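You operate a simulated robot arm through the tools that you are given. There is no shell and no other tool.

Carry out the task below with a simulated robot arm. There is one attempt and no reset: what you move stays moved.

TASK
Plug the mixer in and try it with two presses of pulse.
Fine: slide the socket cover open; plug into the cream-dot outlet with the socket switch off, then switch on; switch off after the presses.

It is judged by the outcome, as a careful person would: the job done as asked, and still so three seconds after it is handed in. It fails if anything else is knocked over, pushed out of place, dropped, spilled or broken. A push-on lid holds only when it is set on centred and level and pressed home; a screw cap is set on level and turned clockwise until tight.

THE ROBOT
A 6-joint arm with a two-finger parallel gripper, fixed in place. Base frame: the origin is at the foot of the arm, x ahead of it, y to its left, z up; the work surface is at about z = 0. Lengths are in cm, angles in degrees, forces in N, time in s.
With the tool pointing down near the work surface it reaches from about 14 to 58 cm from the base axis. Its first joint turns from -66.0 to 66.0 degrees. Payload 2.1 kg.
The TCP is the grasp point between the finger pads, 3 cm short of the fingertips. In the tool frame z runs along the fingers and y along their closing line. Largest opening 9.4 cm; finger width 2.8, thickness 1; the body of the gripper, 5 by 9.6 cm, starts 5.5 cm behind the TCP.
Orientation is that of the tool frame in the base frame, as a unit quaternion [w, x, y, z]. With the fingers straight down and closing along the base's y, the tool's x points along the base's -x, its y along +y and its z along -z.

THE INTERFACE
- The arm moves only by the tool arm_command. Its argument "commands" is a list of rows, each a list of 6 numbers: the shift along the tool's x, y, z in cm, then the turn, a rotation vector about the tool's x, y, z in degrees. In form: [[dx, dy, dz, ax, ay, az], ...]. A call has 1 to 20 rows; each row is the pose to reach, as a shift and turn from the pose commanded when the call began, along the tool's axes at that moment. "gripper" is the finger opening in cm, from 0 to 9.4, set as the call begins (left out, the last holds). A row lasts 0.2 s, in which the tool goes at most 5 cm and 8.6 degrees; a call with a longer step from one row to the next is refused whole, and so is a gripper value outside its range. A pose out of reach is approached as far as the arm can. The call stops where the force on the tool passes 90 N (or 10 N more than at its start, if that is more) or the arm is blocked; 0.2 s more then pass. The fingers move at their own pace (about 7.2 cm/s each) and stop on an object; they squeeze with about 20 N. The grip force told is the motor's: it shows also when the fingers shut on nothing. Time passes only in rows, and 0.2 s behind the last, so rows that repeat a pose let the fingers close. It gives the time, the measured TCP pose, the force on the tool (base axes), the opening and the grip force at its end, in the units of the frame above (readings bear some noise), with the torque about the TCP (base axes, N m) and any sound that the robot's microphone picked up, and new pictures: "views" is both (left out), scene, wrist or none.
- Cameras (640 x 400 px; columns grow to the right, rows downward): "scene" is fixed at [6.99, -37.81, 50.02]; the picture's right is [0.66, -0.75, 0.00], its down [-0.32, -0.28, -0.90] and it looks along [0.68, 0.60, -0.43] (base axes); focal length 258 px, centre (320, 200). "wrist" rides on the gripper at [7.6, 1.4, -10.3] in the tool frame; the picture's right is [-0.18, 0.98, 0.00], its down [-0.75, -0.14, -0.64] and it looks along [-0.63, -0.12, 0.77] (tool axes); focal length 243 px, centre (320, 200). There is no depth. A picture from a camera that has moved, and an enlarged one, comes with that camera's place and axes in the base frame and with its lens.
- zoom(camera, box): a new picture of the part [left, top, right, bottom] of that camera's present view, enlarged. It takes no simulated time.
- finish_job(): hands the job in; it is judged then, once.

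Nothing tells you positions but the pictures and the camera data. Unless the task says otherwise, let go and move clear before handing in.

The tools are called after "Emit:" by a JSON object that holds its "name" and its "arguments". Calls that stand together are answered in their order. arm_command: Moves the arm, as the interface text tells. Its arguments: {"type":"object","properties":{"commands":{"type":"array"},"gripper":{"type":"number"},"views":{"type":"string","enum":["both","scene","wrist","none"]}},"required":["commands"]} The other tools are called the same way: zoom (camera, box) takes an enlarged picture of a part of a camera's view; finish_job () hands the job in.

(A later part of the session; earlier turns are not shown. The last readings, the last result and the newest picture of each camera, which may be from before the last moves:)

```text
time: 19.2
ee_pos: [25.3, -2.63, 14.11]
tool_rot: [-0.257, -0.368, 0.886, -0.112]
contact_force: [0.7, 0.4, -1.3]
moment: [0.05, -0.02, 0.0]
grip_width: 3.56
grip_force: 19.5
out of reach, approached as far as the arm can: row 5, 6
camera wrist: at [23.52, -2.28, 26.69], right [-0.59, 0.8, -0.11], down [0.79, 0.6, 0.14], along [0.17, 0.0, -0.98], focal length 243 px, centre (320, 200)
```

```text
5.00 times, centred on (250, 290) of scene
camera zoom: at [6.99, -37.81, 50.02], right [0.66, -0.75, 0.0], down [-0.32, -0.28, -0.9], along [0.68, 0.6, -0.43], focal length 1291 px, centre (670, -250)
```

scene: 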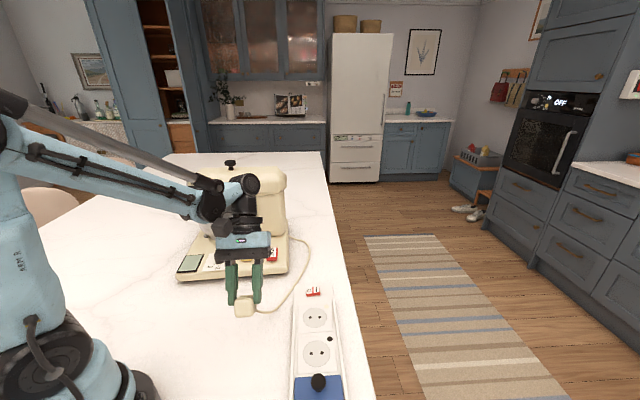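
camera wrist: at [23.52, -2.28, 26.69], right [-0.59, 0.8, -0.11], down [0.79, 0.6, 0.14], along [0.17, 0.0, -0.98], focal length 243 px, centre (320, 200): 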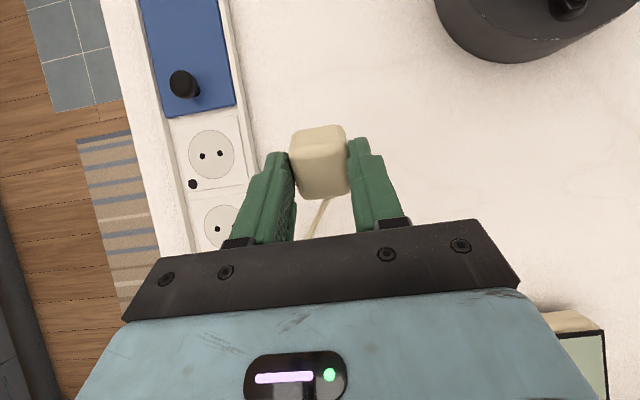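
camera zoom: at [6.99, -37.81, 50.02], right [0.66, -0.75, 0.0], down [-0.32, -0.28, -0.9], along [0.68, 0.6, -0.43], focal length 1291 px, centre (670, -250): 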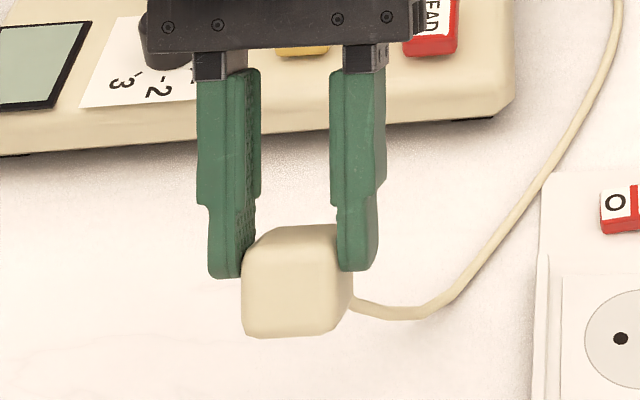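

I'll zoom in further on the plug's underside edge.

Emit:
{"name": "zoom", "arguments": {"camera": "scene", "box": [230, 285, 280, 325]}}

Emit:
{"name": "zoom", "arguments": {"camera": "wrist", "box": [140, 110, 260, 250]}}

```text
10.00 times, centred on (255, 305) of scene
camera zoom: at [6.99, -37.81, 50.02], right [0.66, -0.75, 0.0], down [-0.32, -0.28, -0.9], along [0.68, 0.6, -0.43], focal length 2583 px, centre (970, -850)
```

zoom: 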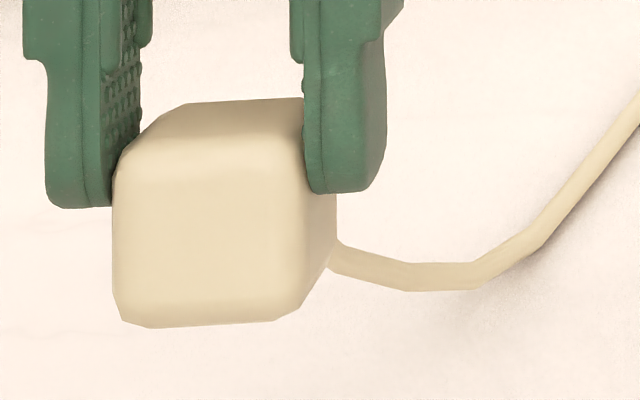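

```text
2.86 times, centred on (200, 180) of wrist
camera zoom: at [23.52, -2.28, 26.69], right [-0.59, 0.8, -0.11], down [0.79, 0.6, 0.14], along [0.17, 0.0, -0.98], focal length 693 px, centre (663, 257)
```

zoom: 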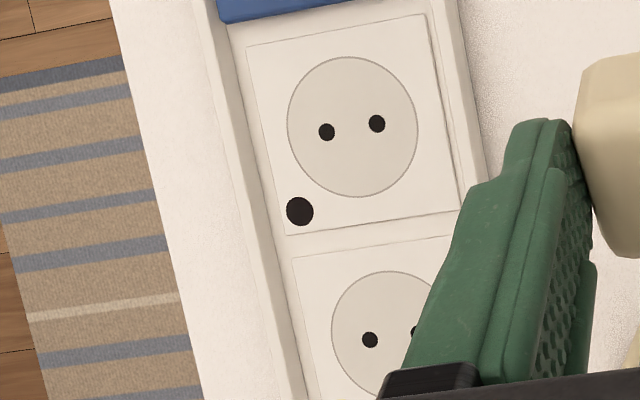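

No prongs are visible so far. I'll raise the plug and bring it toward the strip, where the cord has slack, to get a more level view of its underside.

Emit:
{"name": "arm_command", "arguments": {"commands": [[0.9, -2.1, -2.1, 0, 0, 0], [1.8, -4.2, -4.2, 0, 0, 0], [2.7, -6.3, -6.3, 0, 0, 0], [3.66, -8.49, -8.35, 0, 0, 0], [3.66, -8.49, -8.35, 0, 8, 0], [3.66, -8.49, -8.35, 0, 8, 0]]}}

Emit:
{"name": "zoom", "arguments": {"camera": "scene", "box": [240, 210, 340, 310]}}

```text
time: 20.6
ee_pos: [32.22, -9.41, 23.07]
tool_rot: [-0.307, -0.364, 0.868, -0.14]
contact_force: [-1.0, -0.2, -1.4]
moment: [0.01, -0.02, 0.04]
grip_width: 3.52
grip_force: 20.0
out of reach, approached as far as the arm can: row 5, 6
camera wrist: at [31.52, -7.94, 35.77], right [-0.61, 0.78, -0.14], down [0.79, 0.61, 0.02], along [0.1, -0.1, -0.99], focal length 243 px, centre (320, 200)
```

scene: 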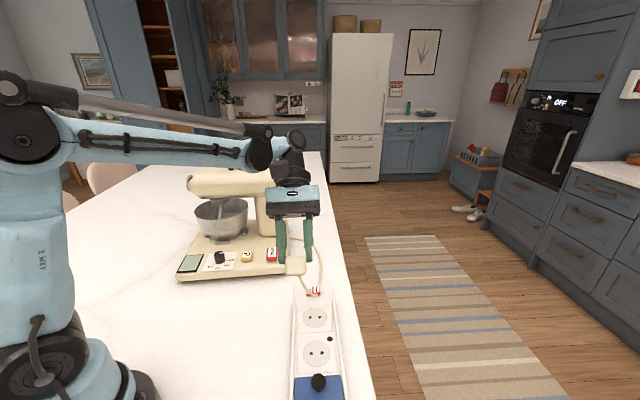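
wrist: 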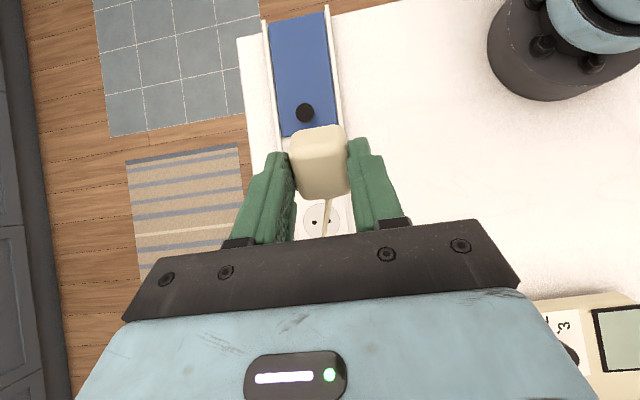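

```text
4.00 times, centred on (290, 260) of scene
camera zoom: at [6.99, -37.81, 50.02], right [0.66, -0.75, 0.0], down [-0.32, -0.28, -0.9], along [0.68, 0.6, -0.43], focal length 1033 px, centre (440, -40)
```

zoom: 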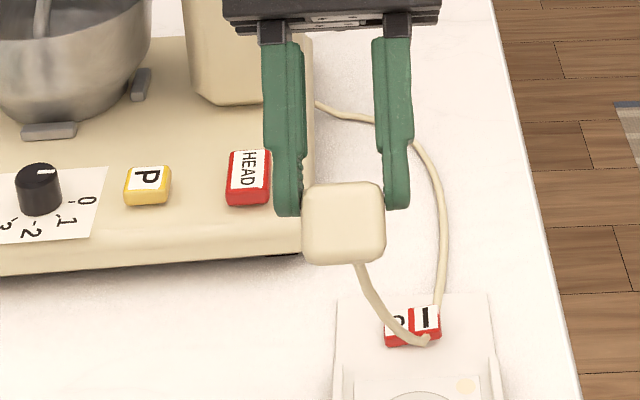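

The bottom is now edge-on and shows no protruding prongs, so the plug is a block about 3.55 cm square and 3.8 cm long that mates bottom-down. I'll level it again and study the outlet.

Emit:
{"name": "arm_command", "arguments": {"commands": [[0, 0, 0, 0, -7.9, 0], [0, 0, 0, 0, -15.8, 0], [0, 0, 0, 0, -23.7, 0], [0, 0, 0, 0, -31.6, 0], [0, 0, 0, 0, -39.4, 0], [0, 0, 0, 0, -39.4, 0]]}}

Emit:
{"name": "zoom", "arguments": {"camera": "scene", "box": [270, 280, 360, 380]}}

Emit:
{"name": "zoom", "arguments": {"camera": "wrist", "box": [250, 20, 390, 220]}}

```text
time: 22.0
ee_pos: [32.23, -9.48, 23.17]
tool_rot: [-0.006, -0.386, 0.922, -0.007]
contact_force: [-0.3, 0.1, 0.2]
moment: [-0.01, 0.02, -0.02]
grip_width: 3.53
grip_force: 19.9
camera wrist: at [25.89, -13.73, 33.46], right [-0.57, 0.82, -0.01], down [0.63, 0.45, 0.63], along [0.52, 0.35, -0.78], focal length 243 px, centre (320, 200)
```

scene: 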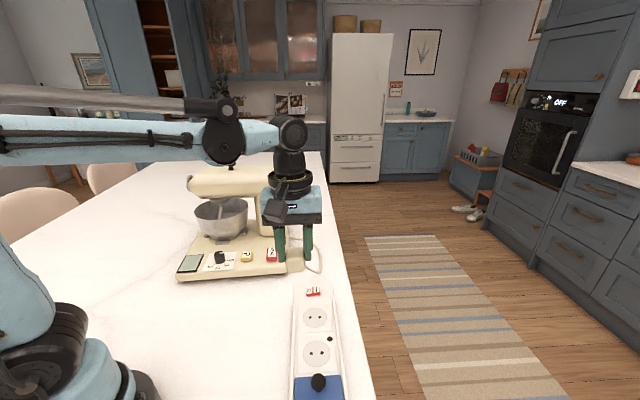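
wrist: 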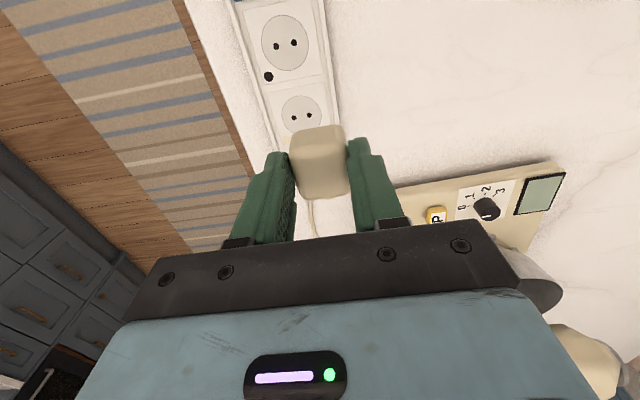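

```text
4.00 times, centred on (315, 330) of scene
camera zoom: at [6.99, -37.81, 50.02], right [0.66, -0.75, 0.0], down [-0.32, -0.28, -0.9], along [0.68, 0.6, -0.43], focal length 1033 px, centre (340, -320)
```

zoom: 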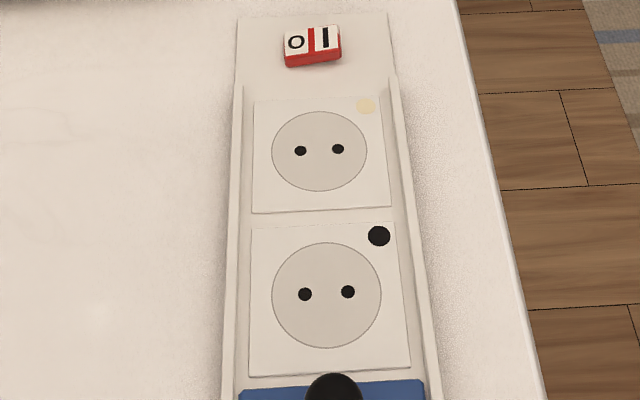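

```text
2.00 times, centred on (320, 120) of wrist
camera zoom: at [25.89, -13.73, 33.46], right [-0.57, 0.82, -0.01], down [0.63, 0.45, 0.63], along [0.52, 0.35, -0.78], focal length 485 px, centre (320, 360)
```

zoom: 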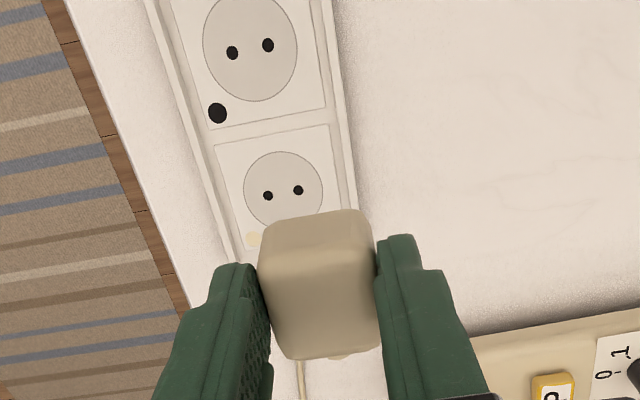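

The plug is still firmly held and the outlet is centred around (37.15, -9.55). I'll move to hover just above it and correct the small residual tilt.

Emit:
{"name": "arm_command", "arguments": {"commands": [[-0.8, -0.9, 2.5, 0, -1, 0.4], [-1.6, -1.8, 5, 0, -1, 0.4], [-2.4, -2.7, 8, 0, -1, 0.4], [-3.22, -3.53, 11, 0, -1, 0.4], [-3.22, -3.53, 14, 0, -1, 0.4], [-3.22, -3.53, 14, 0, -1, 0.4]]}}

Emit:
{"name": "zoom", "arguments": {"camera": "scene", "box": [270, 260, 360, 360]}}

Emit:
{"name": "zoom", "arguments": {"camera": "wrist", "box": [220, 80, 420, 240]}}

```text
time: 23.4
ee_pos: [36.84, -9.86, 9.15]
tool_rot: [0.002, -0.383, 0.924, -0.004]
contact_force: [0.3, 0.9, -1.0]
moment: [-0.01, 0.0, 0.01]
grip_width: 3.49
grip_force: 19.7
camera wrist: at [30.33, -14.2, 19.18], right [-0.56, 0.83, -0.01], down [0.63, 0.44, 0.64], along [0.53, 0.36, -0.77], focal length 243 px, centre (320, 200)
```

scene: 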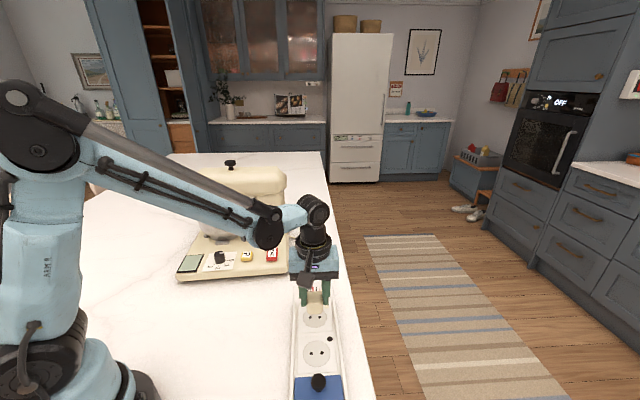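
wrist: 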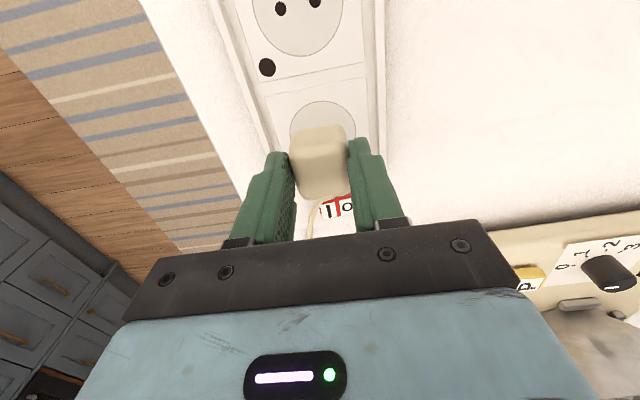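

```text
4.00 times, centred on (315, 310) of scene
camera zoom: at [6.99, -37.81, 50.02], right [0.66, -0.75, 0.0], down [-0.32, -0.28, -0.9], along [0.68, 0.6, -0.43], focal length 1033 px, centre (340, -240)
```

zoom: 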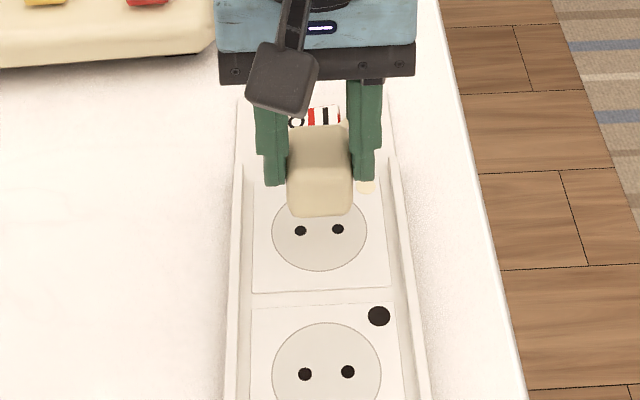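

```text
2.50 times, centred on (320, 160) of wrist
camera zoom: at [30.33, -14.2, 19.18], right [-0.56, 0.83, -0.01], down [0.63, 0.44, 0.64], along [0.53, 0.36, -0.77], focal length 606 px, centre (320, 300)
```

zoom: 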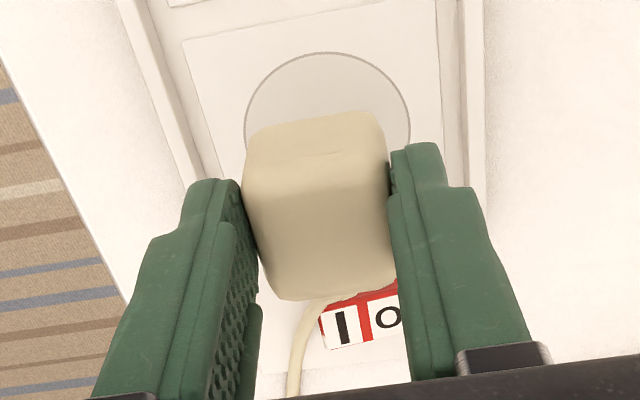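

The plug is laterally aligned with the outlet, but its position along the strip is uncertain by a few millimetres. I'll lower to just above the plate, where parallax is small, and compare it with the outlet circle.

Emit:
{"name": "arm_command", "arguments": {"commands": [[0, 0, 0.7, 0, 0, 0], [0, 0, 1.4, 0, 0, 0], [0, 0, 2.0, 0, 0, 0], [0, 0, 2.0, 0, 0, 0]]}}

Emit:
{"name": "zoom", "arguments": {"camera": "scene", "box": [280, 280, 350, 350]}}

Emit:
{"name": "zoom", "arguments": {"camera": "wrist", "box": [240, 80, 400, 220]}}

```text
time: 24.4
ee_pos: [36.82, -9.82, 7.05]
tool_rot: [0.002, -0.383, 0.924, -0.003]
contact_force: [-0.4, -0.1, -1.0]
moment: [0.0, 0.02, -0.01]
grip_width: 3.53
grip_force: 19.9
camera wrist: at [30.4, -14.2, 17.22], right [-0.56, 0.83, -0.01], down [0.63, 0.44, 0.64], along [0.53, 0.36, -0.77], focal length 243 px, centre (320, 200)
```

scene: 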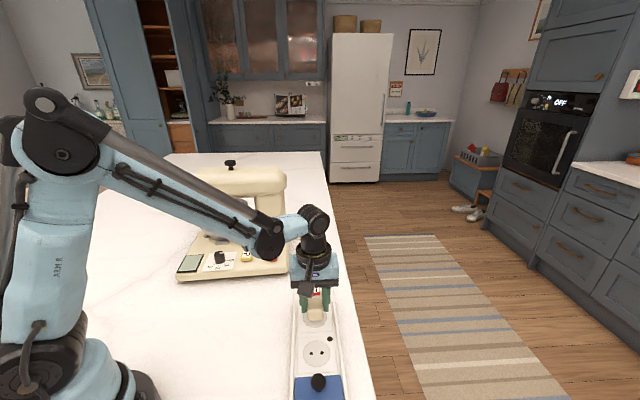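
wrist: 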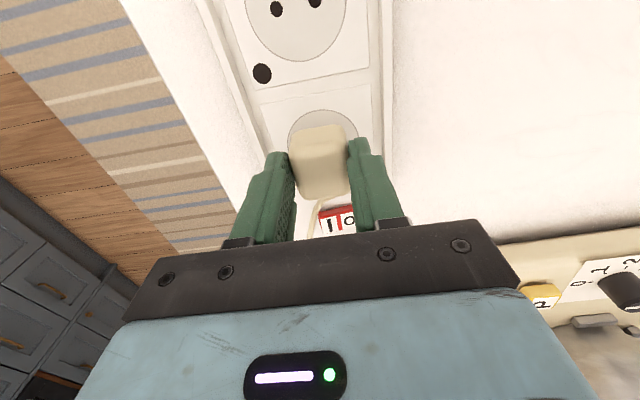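

```text
5.71 times, centred on (315, 315) of scene
camera zoom: at [6.99, -37.81, 50.02], right [0.66, -0.75, 0.0], down [-0.32, -0.28, -0.9], along [0.68, 0.6, -0.43], focal length 1476 px, centre (349, -457)
```

zoom: 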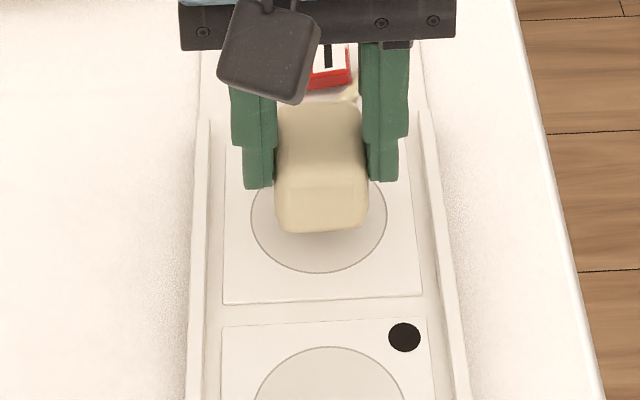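

```text
2.86 times, centred on (320, 150) of wrist
camera zoom: at [30.4, -14.2, 17.22], right [-0.56, 0.83, -0.01], down [0.63, 0.44, 0.64], along [0.53, 0.36, -0.77], focal length 693 px, centre (320, 343)
```

zoom: 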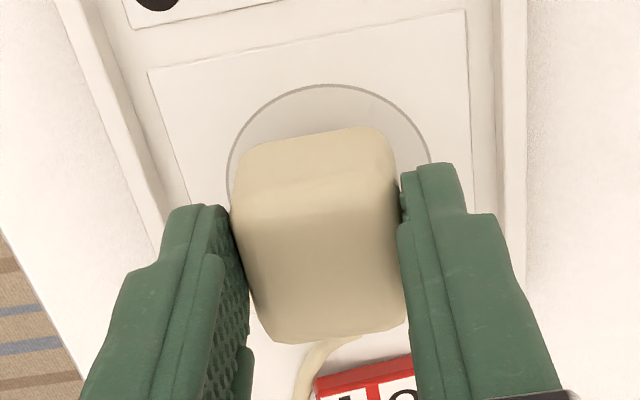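

Comparing the plug's back edge with the outlet circle, the plug sits about 0.2 cm too far toward the switch. I'll shift it back by that, then lower gently until it touches.

Emit:
{"name": "arm_command", "arguments": {"commands": [[0.2, 0, 0, 0, 0, 0], [0.2, 0, 0.2, 0, 0, 0], [0.2, 0, 0.4, 0, 0, 0], [0.2, 0, 0.55, 0, 0, 0], [0.2, 0, 0.7, 0, 0, 0]]}}

Emit:
{"name": "zoom", "arguments": {"camera": "scene", "box": [280, 280, 350, 350]}}

Emit:
{"name": "zoom", "arguments": {"camera": "wrist", "box": [240, 80, 400, 220]}}

```text
time: 25.6
ee_pos: [36.63, -9.97, 6.47]
tool_rot: [0.002, -0.383, 0.924, -0.004]
contact_force: [0.3, -1.0, 0.2]
moment: [0.0, -0.01, -0.02]
grip_width: 3.54
grip_force: 19.7
camera wrist: at [30.3, -14.36, 16.59], right [-0.56, 0.83, -0.01], down [0.63, 0.44, 0.64], along [0.53, 0.36, -0.77], focal length 243 px, centre (320, 200)
```

scene: 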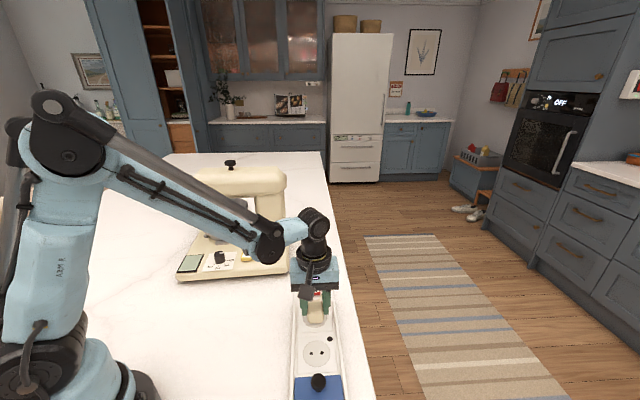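
wrist: 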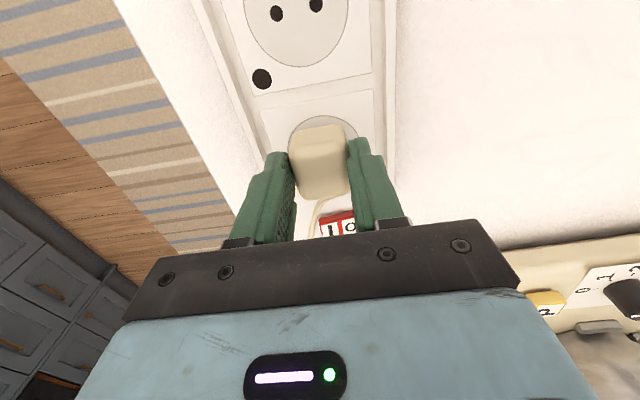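

```text
5.71 times, centred on (315, 315) of scene
camera zoom: at [6.99, -37.81, 50.02], right [0.66, -0.75, 0.0], down [-0.32, -0.28, -0.9], along [0.68, 0.6, -0.43], focal length 1476 px, centre (349, -457)
```

zoom: 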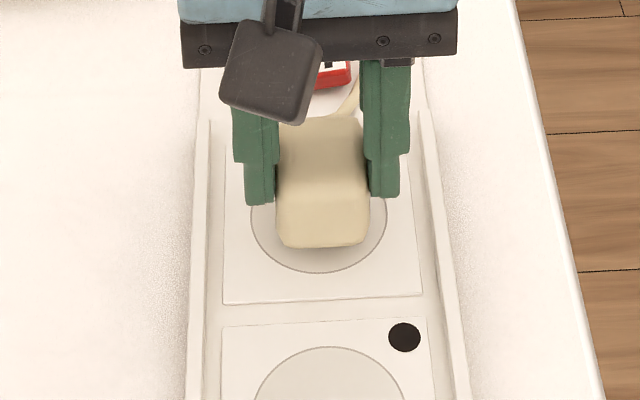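

```text
2.86 times, centred on (320, 150) of wrist
camera zoom: at [30.3, -14.36, 16.59], right [-0.56, 0.83, -0.01], down [0.63, 0.44, 0.64], along [0.53, 0.36, -0.77], focal length 693 px, centre (320, 343)
```

zoom: 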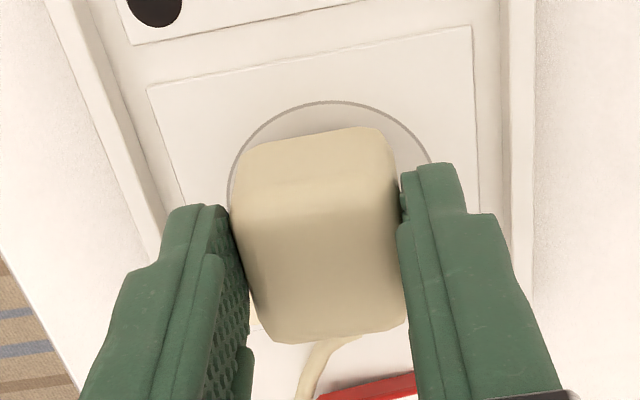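

There's no contact yet. Both views show the plug about 0.15 cm off to one side and well placed along the strip. I'll correct sideways and keep lowering in fine steps.

Emit:
{"name": "arm_command", "arguments": {"commands": [[0, 0.16, 0, 0, 0, 0], [0, 0.16, 0.2, 0, 0, 0], [0, 0.16, 0.35, 0, 0, 0], [0, 0.16, 0.5, 0, 0, 0], [0, 0.16, 0.5, 0, 0, 0]]}}

Emit:
{"name": "zoom", "arguments": {"camera": "scene", "box": [280, 280, 350, 350]}}

Emit:
{"name": "zoom", "arguments": {"camera": "wrist", "box": [240, 80, 400, 220]}}

```text
time: 26.8
ee_pos: [36.68, -9.8, 5.99]
tool_rot: [0.002, -0.383, 0.924, -0.004]
contact_force: [-1.2, 0.4, -0.7]
moment: [0.0, 0.01, 0.01]
grip_width: 3.54
grip_force: 19.5
camera wrist: at [30.18, -14.2, 16.07], right [-0.56, 0.83, -0.01], down [0.63, 0.44, 0.64], along [0.53, 0.36, -0.77], focal length 243 px, centre (320, 200)
```

scene: 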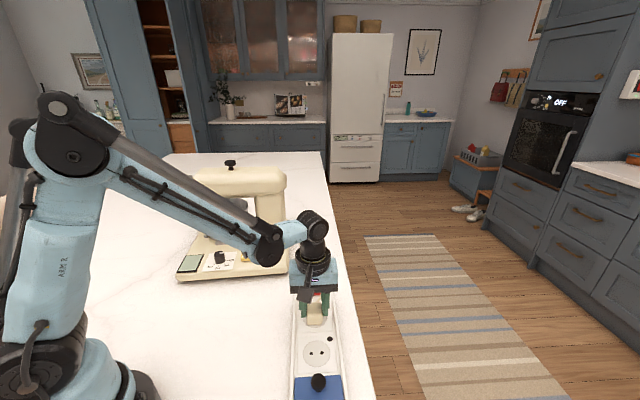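
wrist: 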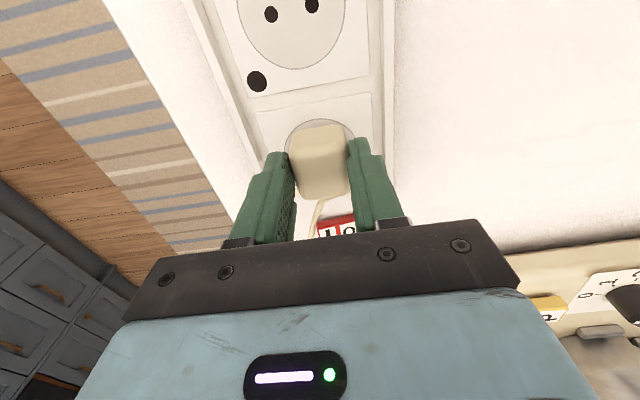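

```text
5.71 times, centred on (315, 315) of scene
camera zoom: at [6.99, -37.81, 50.02], right [0.66, -0.75, 0.0], down [-0.32, -0.28, -0.9], along [0.68, 0.6, -0.43], focal length 1476 px, centre (349, -457)
```

zoom: 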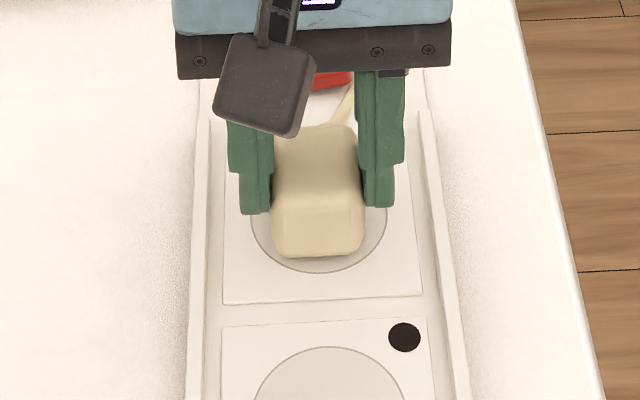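

```text
2.86 times, centred on (320, 150) of wrist
camera zoom: at [30.18, -14.2, 16.07], right [-0.56, 0.83, -0.01], down [0.63, 0.44, 0.64], along [0.53, 0.36, -0.77], focal length 693 px, centre (320, 343)
```

zoom: 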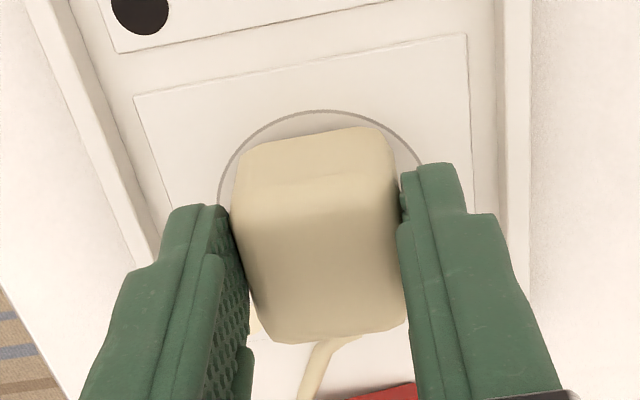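

There's still no contact, so the plate is lower than I assumed, and at this height the plug now reads slightly too far back. I'll shift about 0.25 cm toward the switch and keep lowering slowly.

Emit:
{"name": "arm_command", "arguments": {"commands": [[-0.25, -0.04, 0, 0, 0, 0], [-0.25, -0.04, 0.15, 0, 0, 0], [-0.25, -0.04, 0.3, 0, 0, 0], [-0.25, -0.04, 0.3, 0, 0, 0]]}}

Emit:
{"name": "zoom", "arguments": {"camera": "scene", "box": [280, 280, 350, 350]}}

Emit:
{"name": "zoom", "arguments": {"camera": "wrist", "box": [240, 80, 400, 220]}}

```text
time: 27.8
ee_pos: [36.75, -9.87, 5.61]
tool_rot: [0.001, -0.382, 0.924, -0.004]
contact_force: [0.1, 0.2, 0.2]
moment: [-0.03, 0.03, 0.03]
grip_width: 3.53
grip_force: 19.6
camera wrist: at [30.39, -14.11, 15.78], right [-0.56, 0.83, -0.01], down [0.63, 0.44, 0.64], along [0.53, 0.36, -0.77], focal length 243 px, centre (320, 200)
```

scene: 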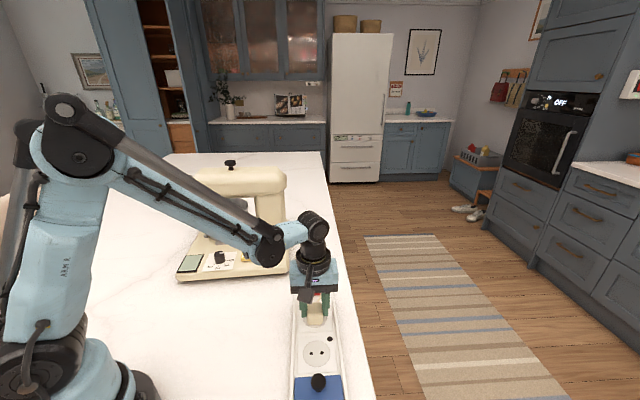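
wrist: 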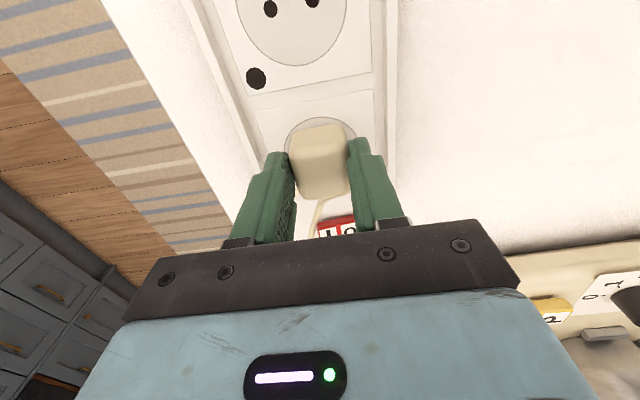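

```text
5.71 times, centred on (315, 315) of scene
camera zoom: at [6.99, -37.81, 50.02], right [0.66, -0.75, 0.0], down [-0.32, -0.28, -0.9], along [0.68, 0.6, -0.43], focal length 1476 px, centre (349, -457)
```

zoom: 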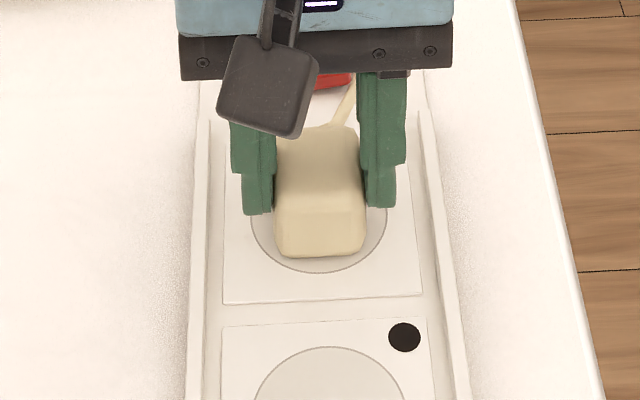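

```text
2.86 times, centred on (320, 150) of wrist
camera zoom: at [30.39, -14.11, 15.78], right [-0.56, 0.83, -0.01], down [0.63, 0.44, 0.64], along [0.53, 0.36, -0.77], focal length 693 px, centre (320, 343)
```

zoom: 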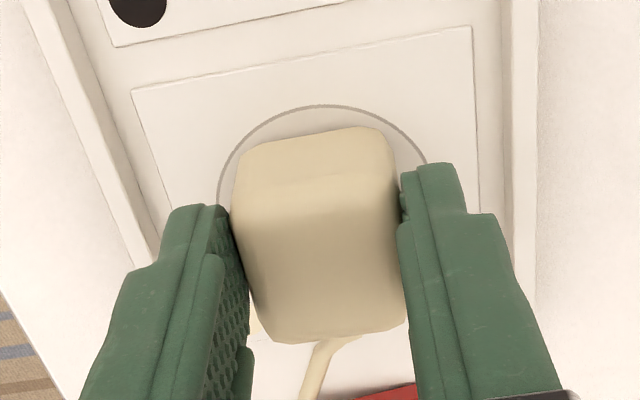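

Still no contact at z = 5.6. I'll keep lowering in fine steps and watch the force.

Emit:
{"name": "arm_command", "arguments": {"commands": [[0, 0, 0.1, 0, 0, 0], [0, 0, 0.2, 0, 0, 0], [0, 0, 0.3, 0, 0, 0], [0, 0, 0.3, 0, 0, 0]]}}

Emit:
{"name": "zoom", "arguments": {"camera": "scene", "box": [290, 290, 345, 340]}}

Emit:
{"name": "zoom", "arguments": {"camera": "wrist", "box": [240, 80, 400, 220]}}

```text
time: 28.8
ee_pos: [36.73, -9.81, 5.39]
tool_rot: [0.002, -0.382, 0.924, -0.005]
contact_force: [3.7, -4.5, 16.9]
moment: [-0.09, -0.08, 0.0]
grip_width: 3.51
grip_force: 19.8
camera wrist: at [30.36, -14.1, 15.46], right [-0.56, 0.83, -0.01], down [0.63, 0.44, 0.64], along [0.54, 0.36, -0.77], focal length 243 px, centre (320, 200)
```

scene: 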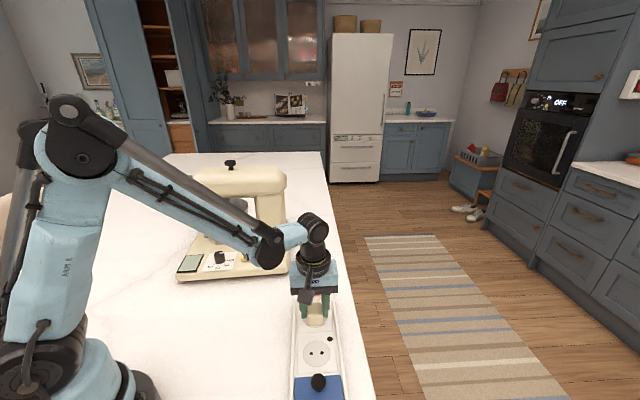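
wrist: 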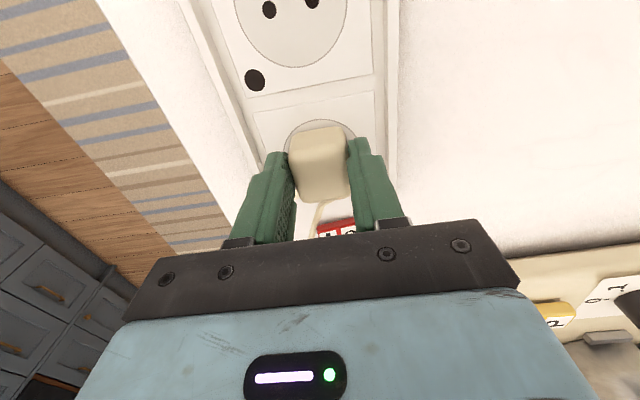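

```text
8.00 times, centred on (318, 315) of scene
camera zoom: at [6.99, -37.81, 50.03], right [0.66, -0.75, 0.0], down [-0.32, -0.28, -0.9], along [0.68, 0.6, -0.43], focal length 2066 px, centre (340, -720)
```

zoom: 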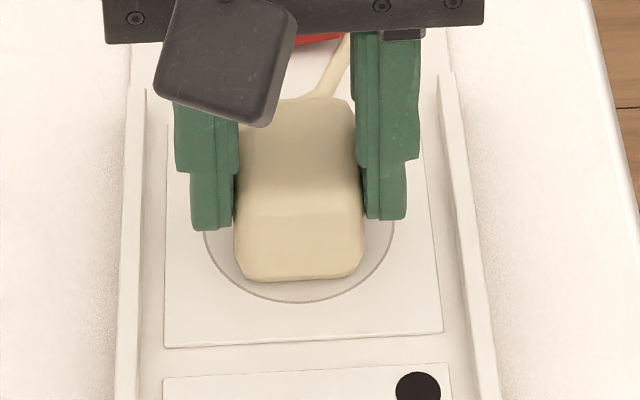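

```text
2.86 times, centred on (320, 150) of wrist
camera zoom: at [30.36, -14.1, 15.46], right [-0.56, 0.83, -0.01], down [0.63, 0.44, 0.64], along [0.54, 0.36, -0.77], focal length 693 px, centre (320, 343)
```

zoom: 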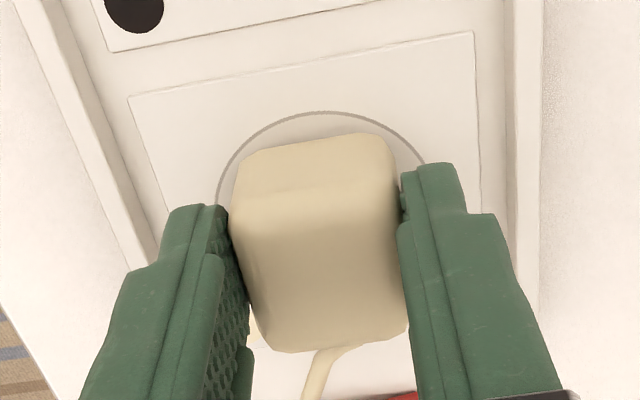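

Contact: 17 N upward at z = 5.39, with the plug visually centred in the circle. I'll press a little more in the grip to see whether it seats.

Emit:
{"name": "arm_command", "arguments": {"commands": [[0, 0, 0.15, 0, 0, 0], [0, 0, 0.3, 0, 0, 0], [0, 0, 0.3, 0, 0, 0]]}}

Emit:
{"name": "zoom", "arguments": {"camera": "scene", "box": [290, 290, 345, 340]}}

Emit:
{"name": "zoom", "arguments": {"camera": "wrist", "box": [240, 80, 400, 220]}}

```text
time: 29.6
ee_pos: [36.76, -9.72, 4.97]
tool_rot: [0.001, -0.383, 0.924, -0.004]
contact_force: [-0.1, -1.1, 17.4]
moment: [-0.02, 0.09, -0.02]
grip_width: 3.53
grip_force: 20.3
camera wrist: at [30.38, -14.1, 15.17], right [-0.56, 0.83, -0.01], down [0.63, 0.44, 0.64], along [0.53, 0.36, -0.77], focal length 243 px, centre (320, 200)
```

scene: 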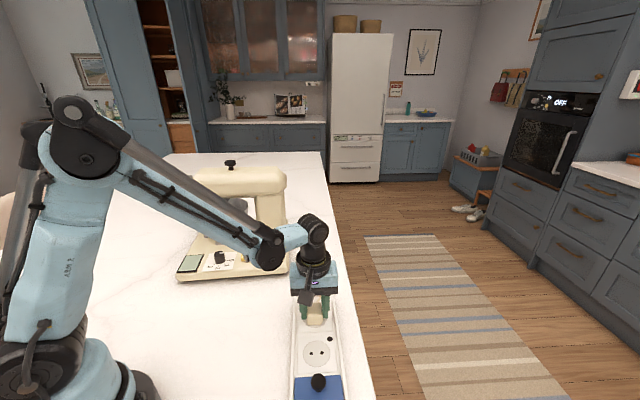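
wrist: 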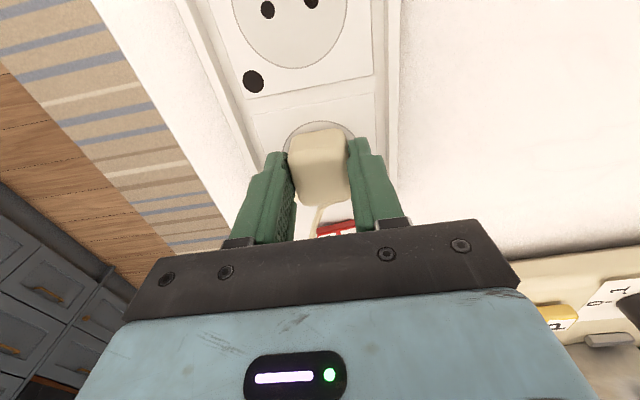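

```text
8.00 times, centred on (318, 315) of scene
camera zoom: at [6.99, -37.81, 50.03], right [0.66, -0.75, 0.0], down [-0.32, -0.28, -0.9], along [0.68, 0.6, -0.43], focal length 2066 px, centre (340, -720)
```

zoom: 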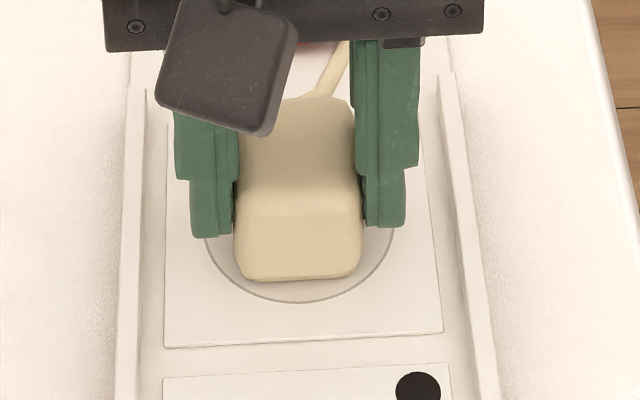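

```text
2.86 times, centred on (320, 150) of wrist
camera zoom: at [30.38, -14.1, 15.17], right [-0.56, 0.83, -0.01], down [0.63, 0.44, 0.64], along [0.53, 0.36, -0.77], focal length 693 px, centre (320, 343)
```

zoom: 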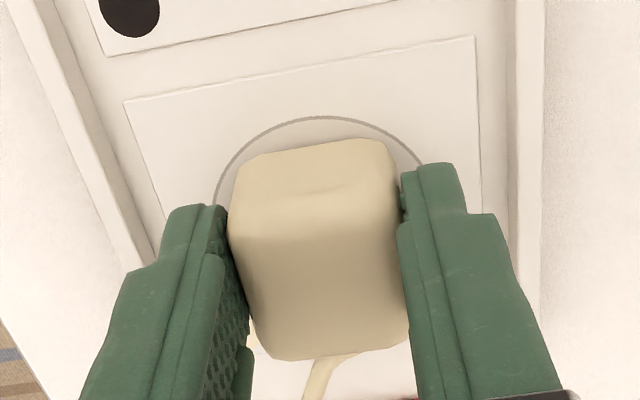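

The fingers slid down along the plug with 17 N of friction, so the plug is resting on something. To tell whether it's seated, I'll release it, rise, and inspect from above.

Emit:
{"name": "arm_command", "arguments": {"commands": [[0, 0, 0, 0, 0, 0], [0, 0, 0, 0, 0, 0], [0, 0, -2, 0, 0, 0], [0, 0, -5, 0, 0, 0], [0, 0, -8, 0, 0, 0], [2, 0, -11, 0, 0, 0], [4, 0, -13, 0, 0, 0], [4, 0, -13, 0, 0, 0]], "gripper": 5.4}}

Emit:
{"name": "zoom", "arguments": {"camera": "scene", "box": [280, 270, 350, 340]}}

Emit:
{"name": "zoom", "arguments": {"camera": "wrist", "box": [240, 40, 400, 200]}}

```text
time: 31.4
ee_pos: [33.83, -12.47, 17.9]
tool_rot: [0.001, -0.383, 0.924, -0.003]
contact_force: [0.5, -0.1, -0.2]
moment: [0.01, 0.01, 0.02]
grip_width: 5.39
grip_force: 0.1
camera wrist: at [27.46, -16.78, 28.13], right [-0.56, 0.83, -0.01], down [0.63, 0.44, 0.64], along [0.53, 0.36, -0.77], focal length 243 px, centre (320, 200)
```

scene: 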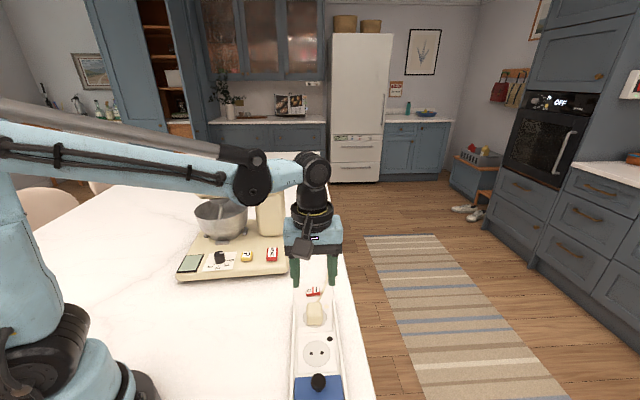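
wrist: 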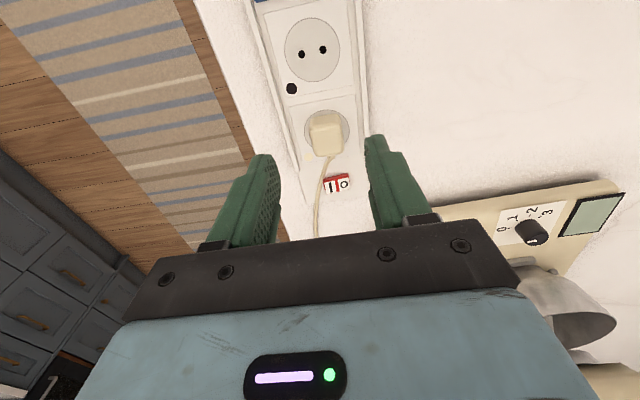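

```text
5.71 times, centred on (315, 305) of scene
camera zoom: at [6.99, -37.81, 50.02], right [0.66, -0.75, 0.0], down [-0.32, -0.28, -0.9], along [0.68, 0.6, -0.43], focal length 1476 px, centre (349, -400)
```

zoom: 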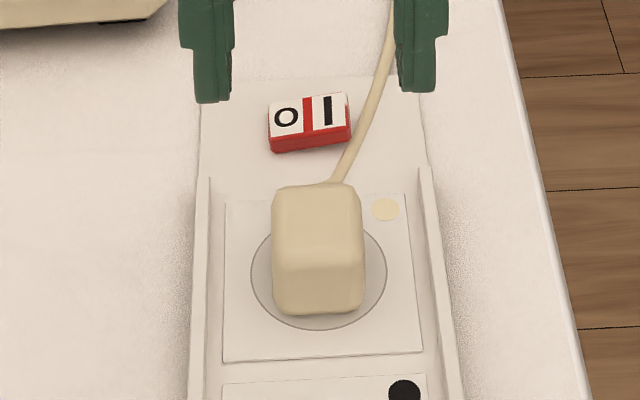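

```text
2.50 times, centred on (320, 120) of wrist
camera zoom: at [27.46, -16.78, 28.13], right [-0.56, 0.83, -0.01], down [0.63, 0.44, 0.64], along [0.53, 0.36, -0.77], focal length 606 px, centre (320, 400)
```

zoom: 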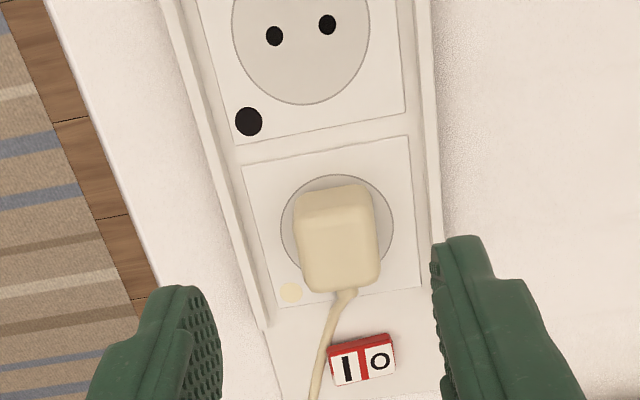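

The plug stands in the outlet circle and the cord passes beside the switch. To check seating and centring without parallax, I'll tilt so the wrist camera looks straight down on the plug.

Emit:
{"name": "arm_command", "arguments": {"commands": [[-0.7, -0.4, -1, 0, 7.6, 0], [-1.5, -0.8, -2.1, 0, 15.2, 0], [-2.3, -1.2, -2.1, 0, 22.8, 0], [-3, -1.6, -2.1, 0, 30.4, 0], [-3.7, -1.9, -2.1, 0, 38, 0], [-3.7, -1.9, -2.1, 0, 38, 0]], "gripper": 7}}

Emit:
{"name": "zoom", "arguments": {"camera": "wrist", "box": [250, 110, 390, 250]}}

```text
time: 32.8
ee_pos: [37.88, -11.25, 20.16]
tool_rot: [-0.3, -0.361, 0.874, -0.129]
contact_force: [1.0, 0.0, -0.6]
moment: [0.02, -0.05, -0.01]
grip_width: 6.97
grip_force: 0.2
camera wrist: at [37.1, -9.96, 32.87], right [-0.59, 0.8, -0.12], down [0.8, 0.6, 0.04], along [0.11, -0.07, -0.99], focal length 243 px, centre (320, 200)
```

scene: 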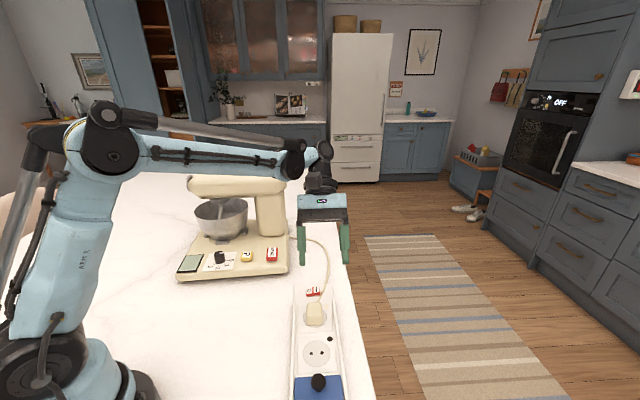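
wrist: 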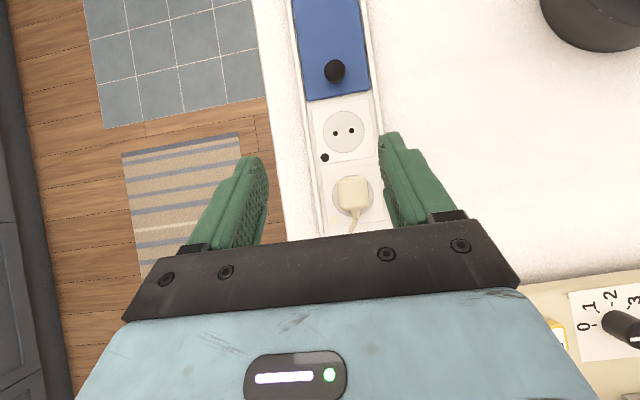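

```text
2.86 times, centred on (320, 180) of wrist
camera zoom: at [37.1, -9.96, 32.87], right [-0.59, 0.8, -0.12], down [0.8, 0.6, 0.04], along [0.11, -0.07, -0.99], focal length 693 px, centre (320, 257)
```

zoom: 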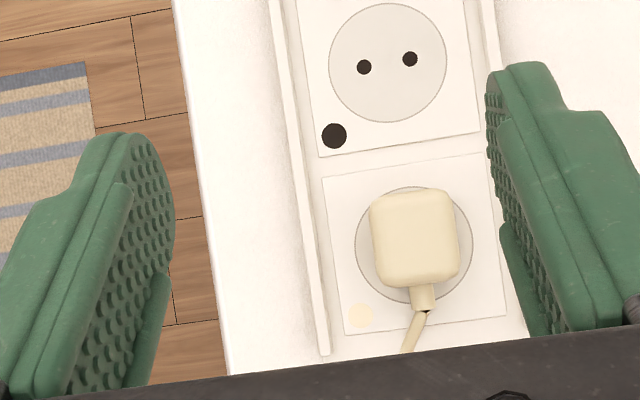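

The straight-down view shows the plug correctly rotated and centred sideways, but about 0.33 cm too far back along the strip. I'll level out, regrasp it, and shift it toward the switch.

Emit:
{"name": "arm_command", "arguments": {"commands": [[0, 0, 0, 0, -7.6, 0], [0, 0, 0, 0, -15.2, 0], [0, 0, 0, 0, -22.8, 0], [0, 0, 0, 0, -30.4, 0], [0, 0, 0, 0, -38, 0], [0, 0, 0, 0, -38, 0]], "gripper": 5.4}}

```text
time: 34.2
ee_pos: [37.97, -11.33, 20.12]
tool_rot: [0.002, -0.382, 0.924, -0.004]
contact_force: [0.7, -0.2, -0.6]
moment: [-0.01, -0.04, 0.02]
grip_width: 5.41
grip_force: 0.1
camera wrist: at [31.45, -15.62, 30.31], right [-0.56, 0.83, -0.01], down [0.63, 0.44, 0.64], along [0.54, 0.36, -0.76], focal length 243 px, centre (320, 200)
```

scene: 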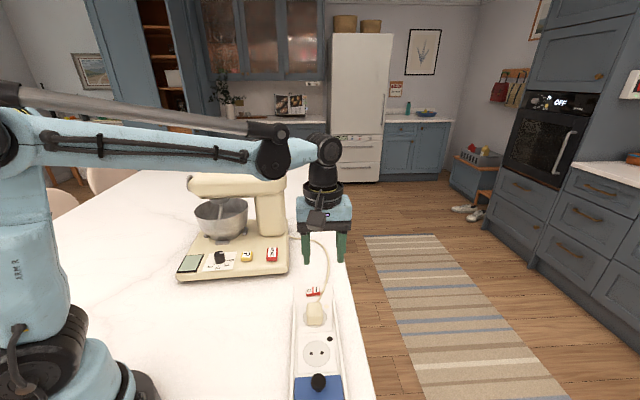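
wrist: 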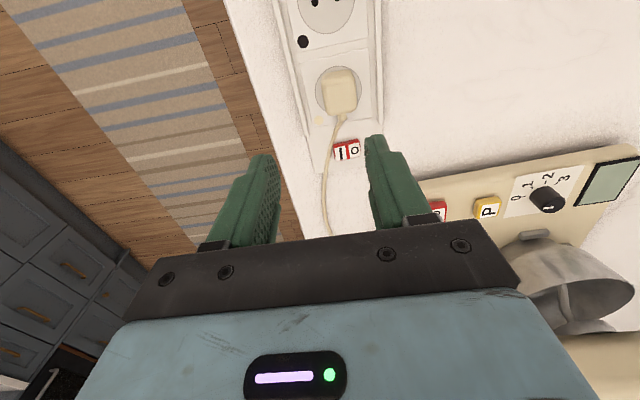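

Level again. I'll move back over the plug and descend to the same grip height.

Emit:
{"name": "arm_command", "arguments": {"commands": [[-0.1, 0.7, 2, -0.25, 0, 0], [-0.2, 1.4, 5, -0.5, 0, 0], [-0.3, 1.95, 8, -0.5, 0, 0], [-0.35, 1.95, 11, -0.5, 0, 0], [-0.35, 1.95, 13, -0.5, 0, 0], [-0.35, 1.95, 14.5, -0.5, 0, 0], [-0.35, 1.95, 15.1, -0.5, 0, 0], [-0.35, 1.95, 15.1, -0.5, 0, 0]]}}

Emit:
{"name": "zoom", "arguments": {"camera": "wrist", "box": [220, 80, 420, 240]}}

Emit:
{"name": "zoom", "arguments": {"camera": "scene", "box": [280, 270, 350, 340]}}

```text
time: 36.0
ee_pos: [36.87, -9.66, 5.0]
tool_rot: [0.0, -0.382, 0.924, -0.001]
contact_force: [0.2, 0.0, 0.5]
moment: [0.02, 0.01, 0.02]
grip_width: 5.41
grip_force: 0.0
camera wrist: at [30.49, -14.06, 15.09], right [-0.56, 0.83, 0.0], down [0.63, 0.43, 0.64], along [0.53, 0.36, -0.77], focal length 243 px, centre (320, 200)
```

scene: 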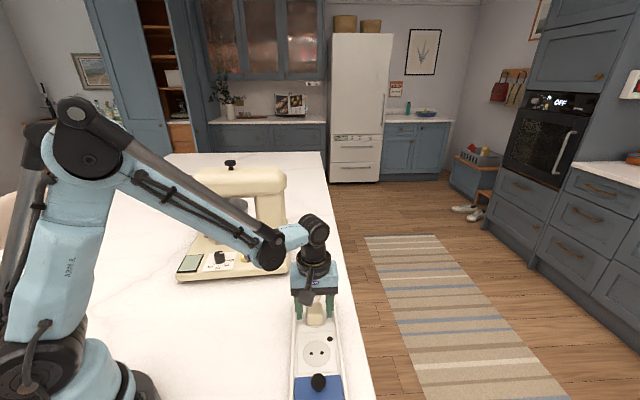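
wrist: 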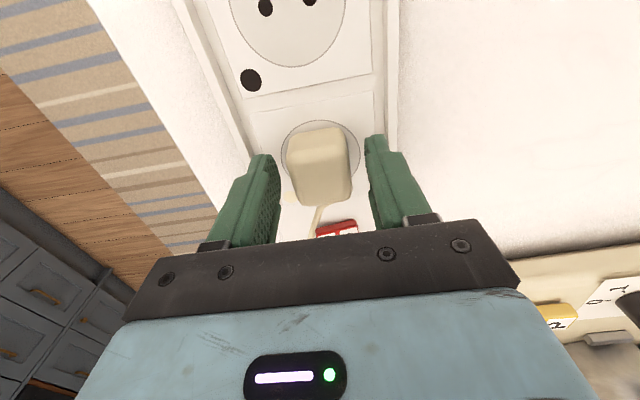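

```text
2.50 times, centred on (320, 160) of wrist
camera zoom: at [30.49, -14.06, 15.09], right [-0.56, 0.83, 0.0], down [0.63, 0.43, 0.64], along [0.53, 0.36, -0.77], focal length 606 px, centre (320, 300)
```

zoom: 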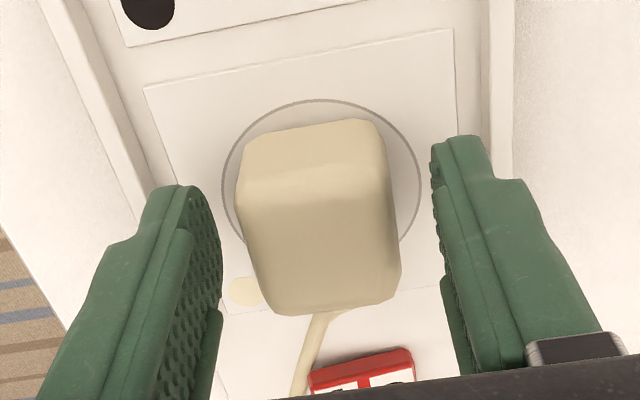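

```text
5.71 times, centred on (315, 305) of scene
camera zoom: at [6.99, -37.81, 50.02], right [0.66, -0.75, 0.0], down [-0.32, -0.28, -0.9], along [0.68, 0.6, -0.43], focal length 1476 px, centre (349, -400)
```

zoom: 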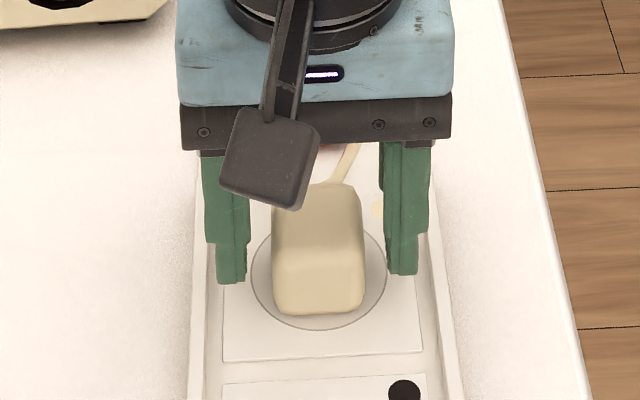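

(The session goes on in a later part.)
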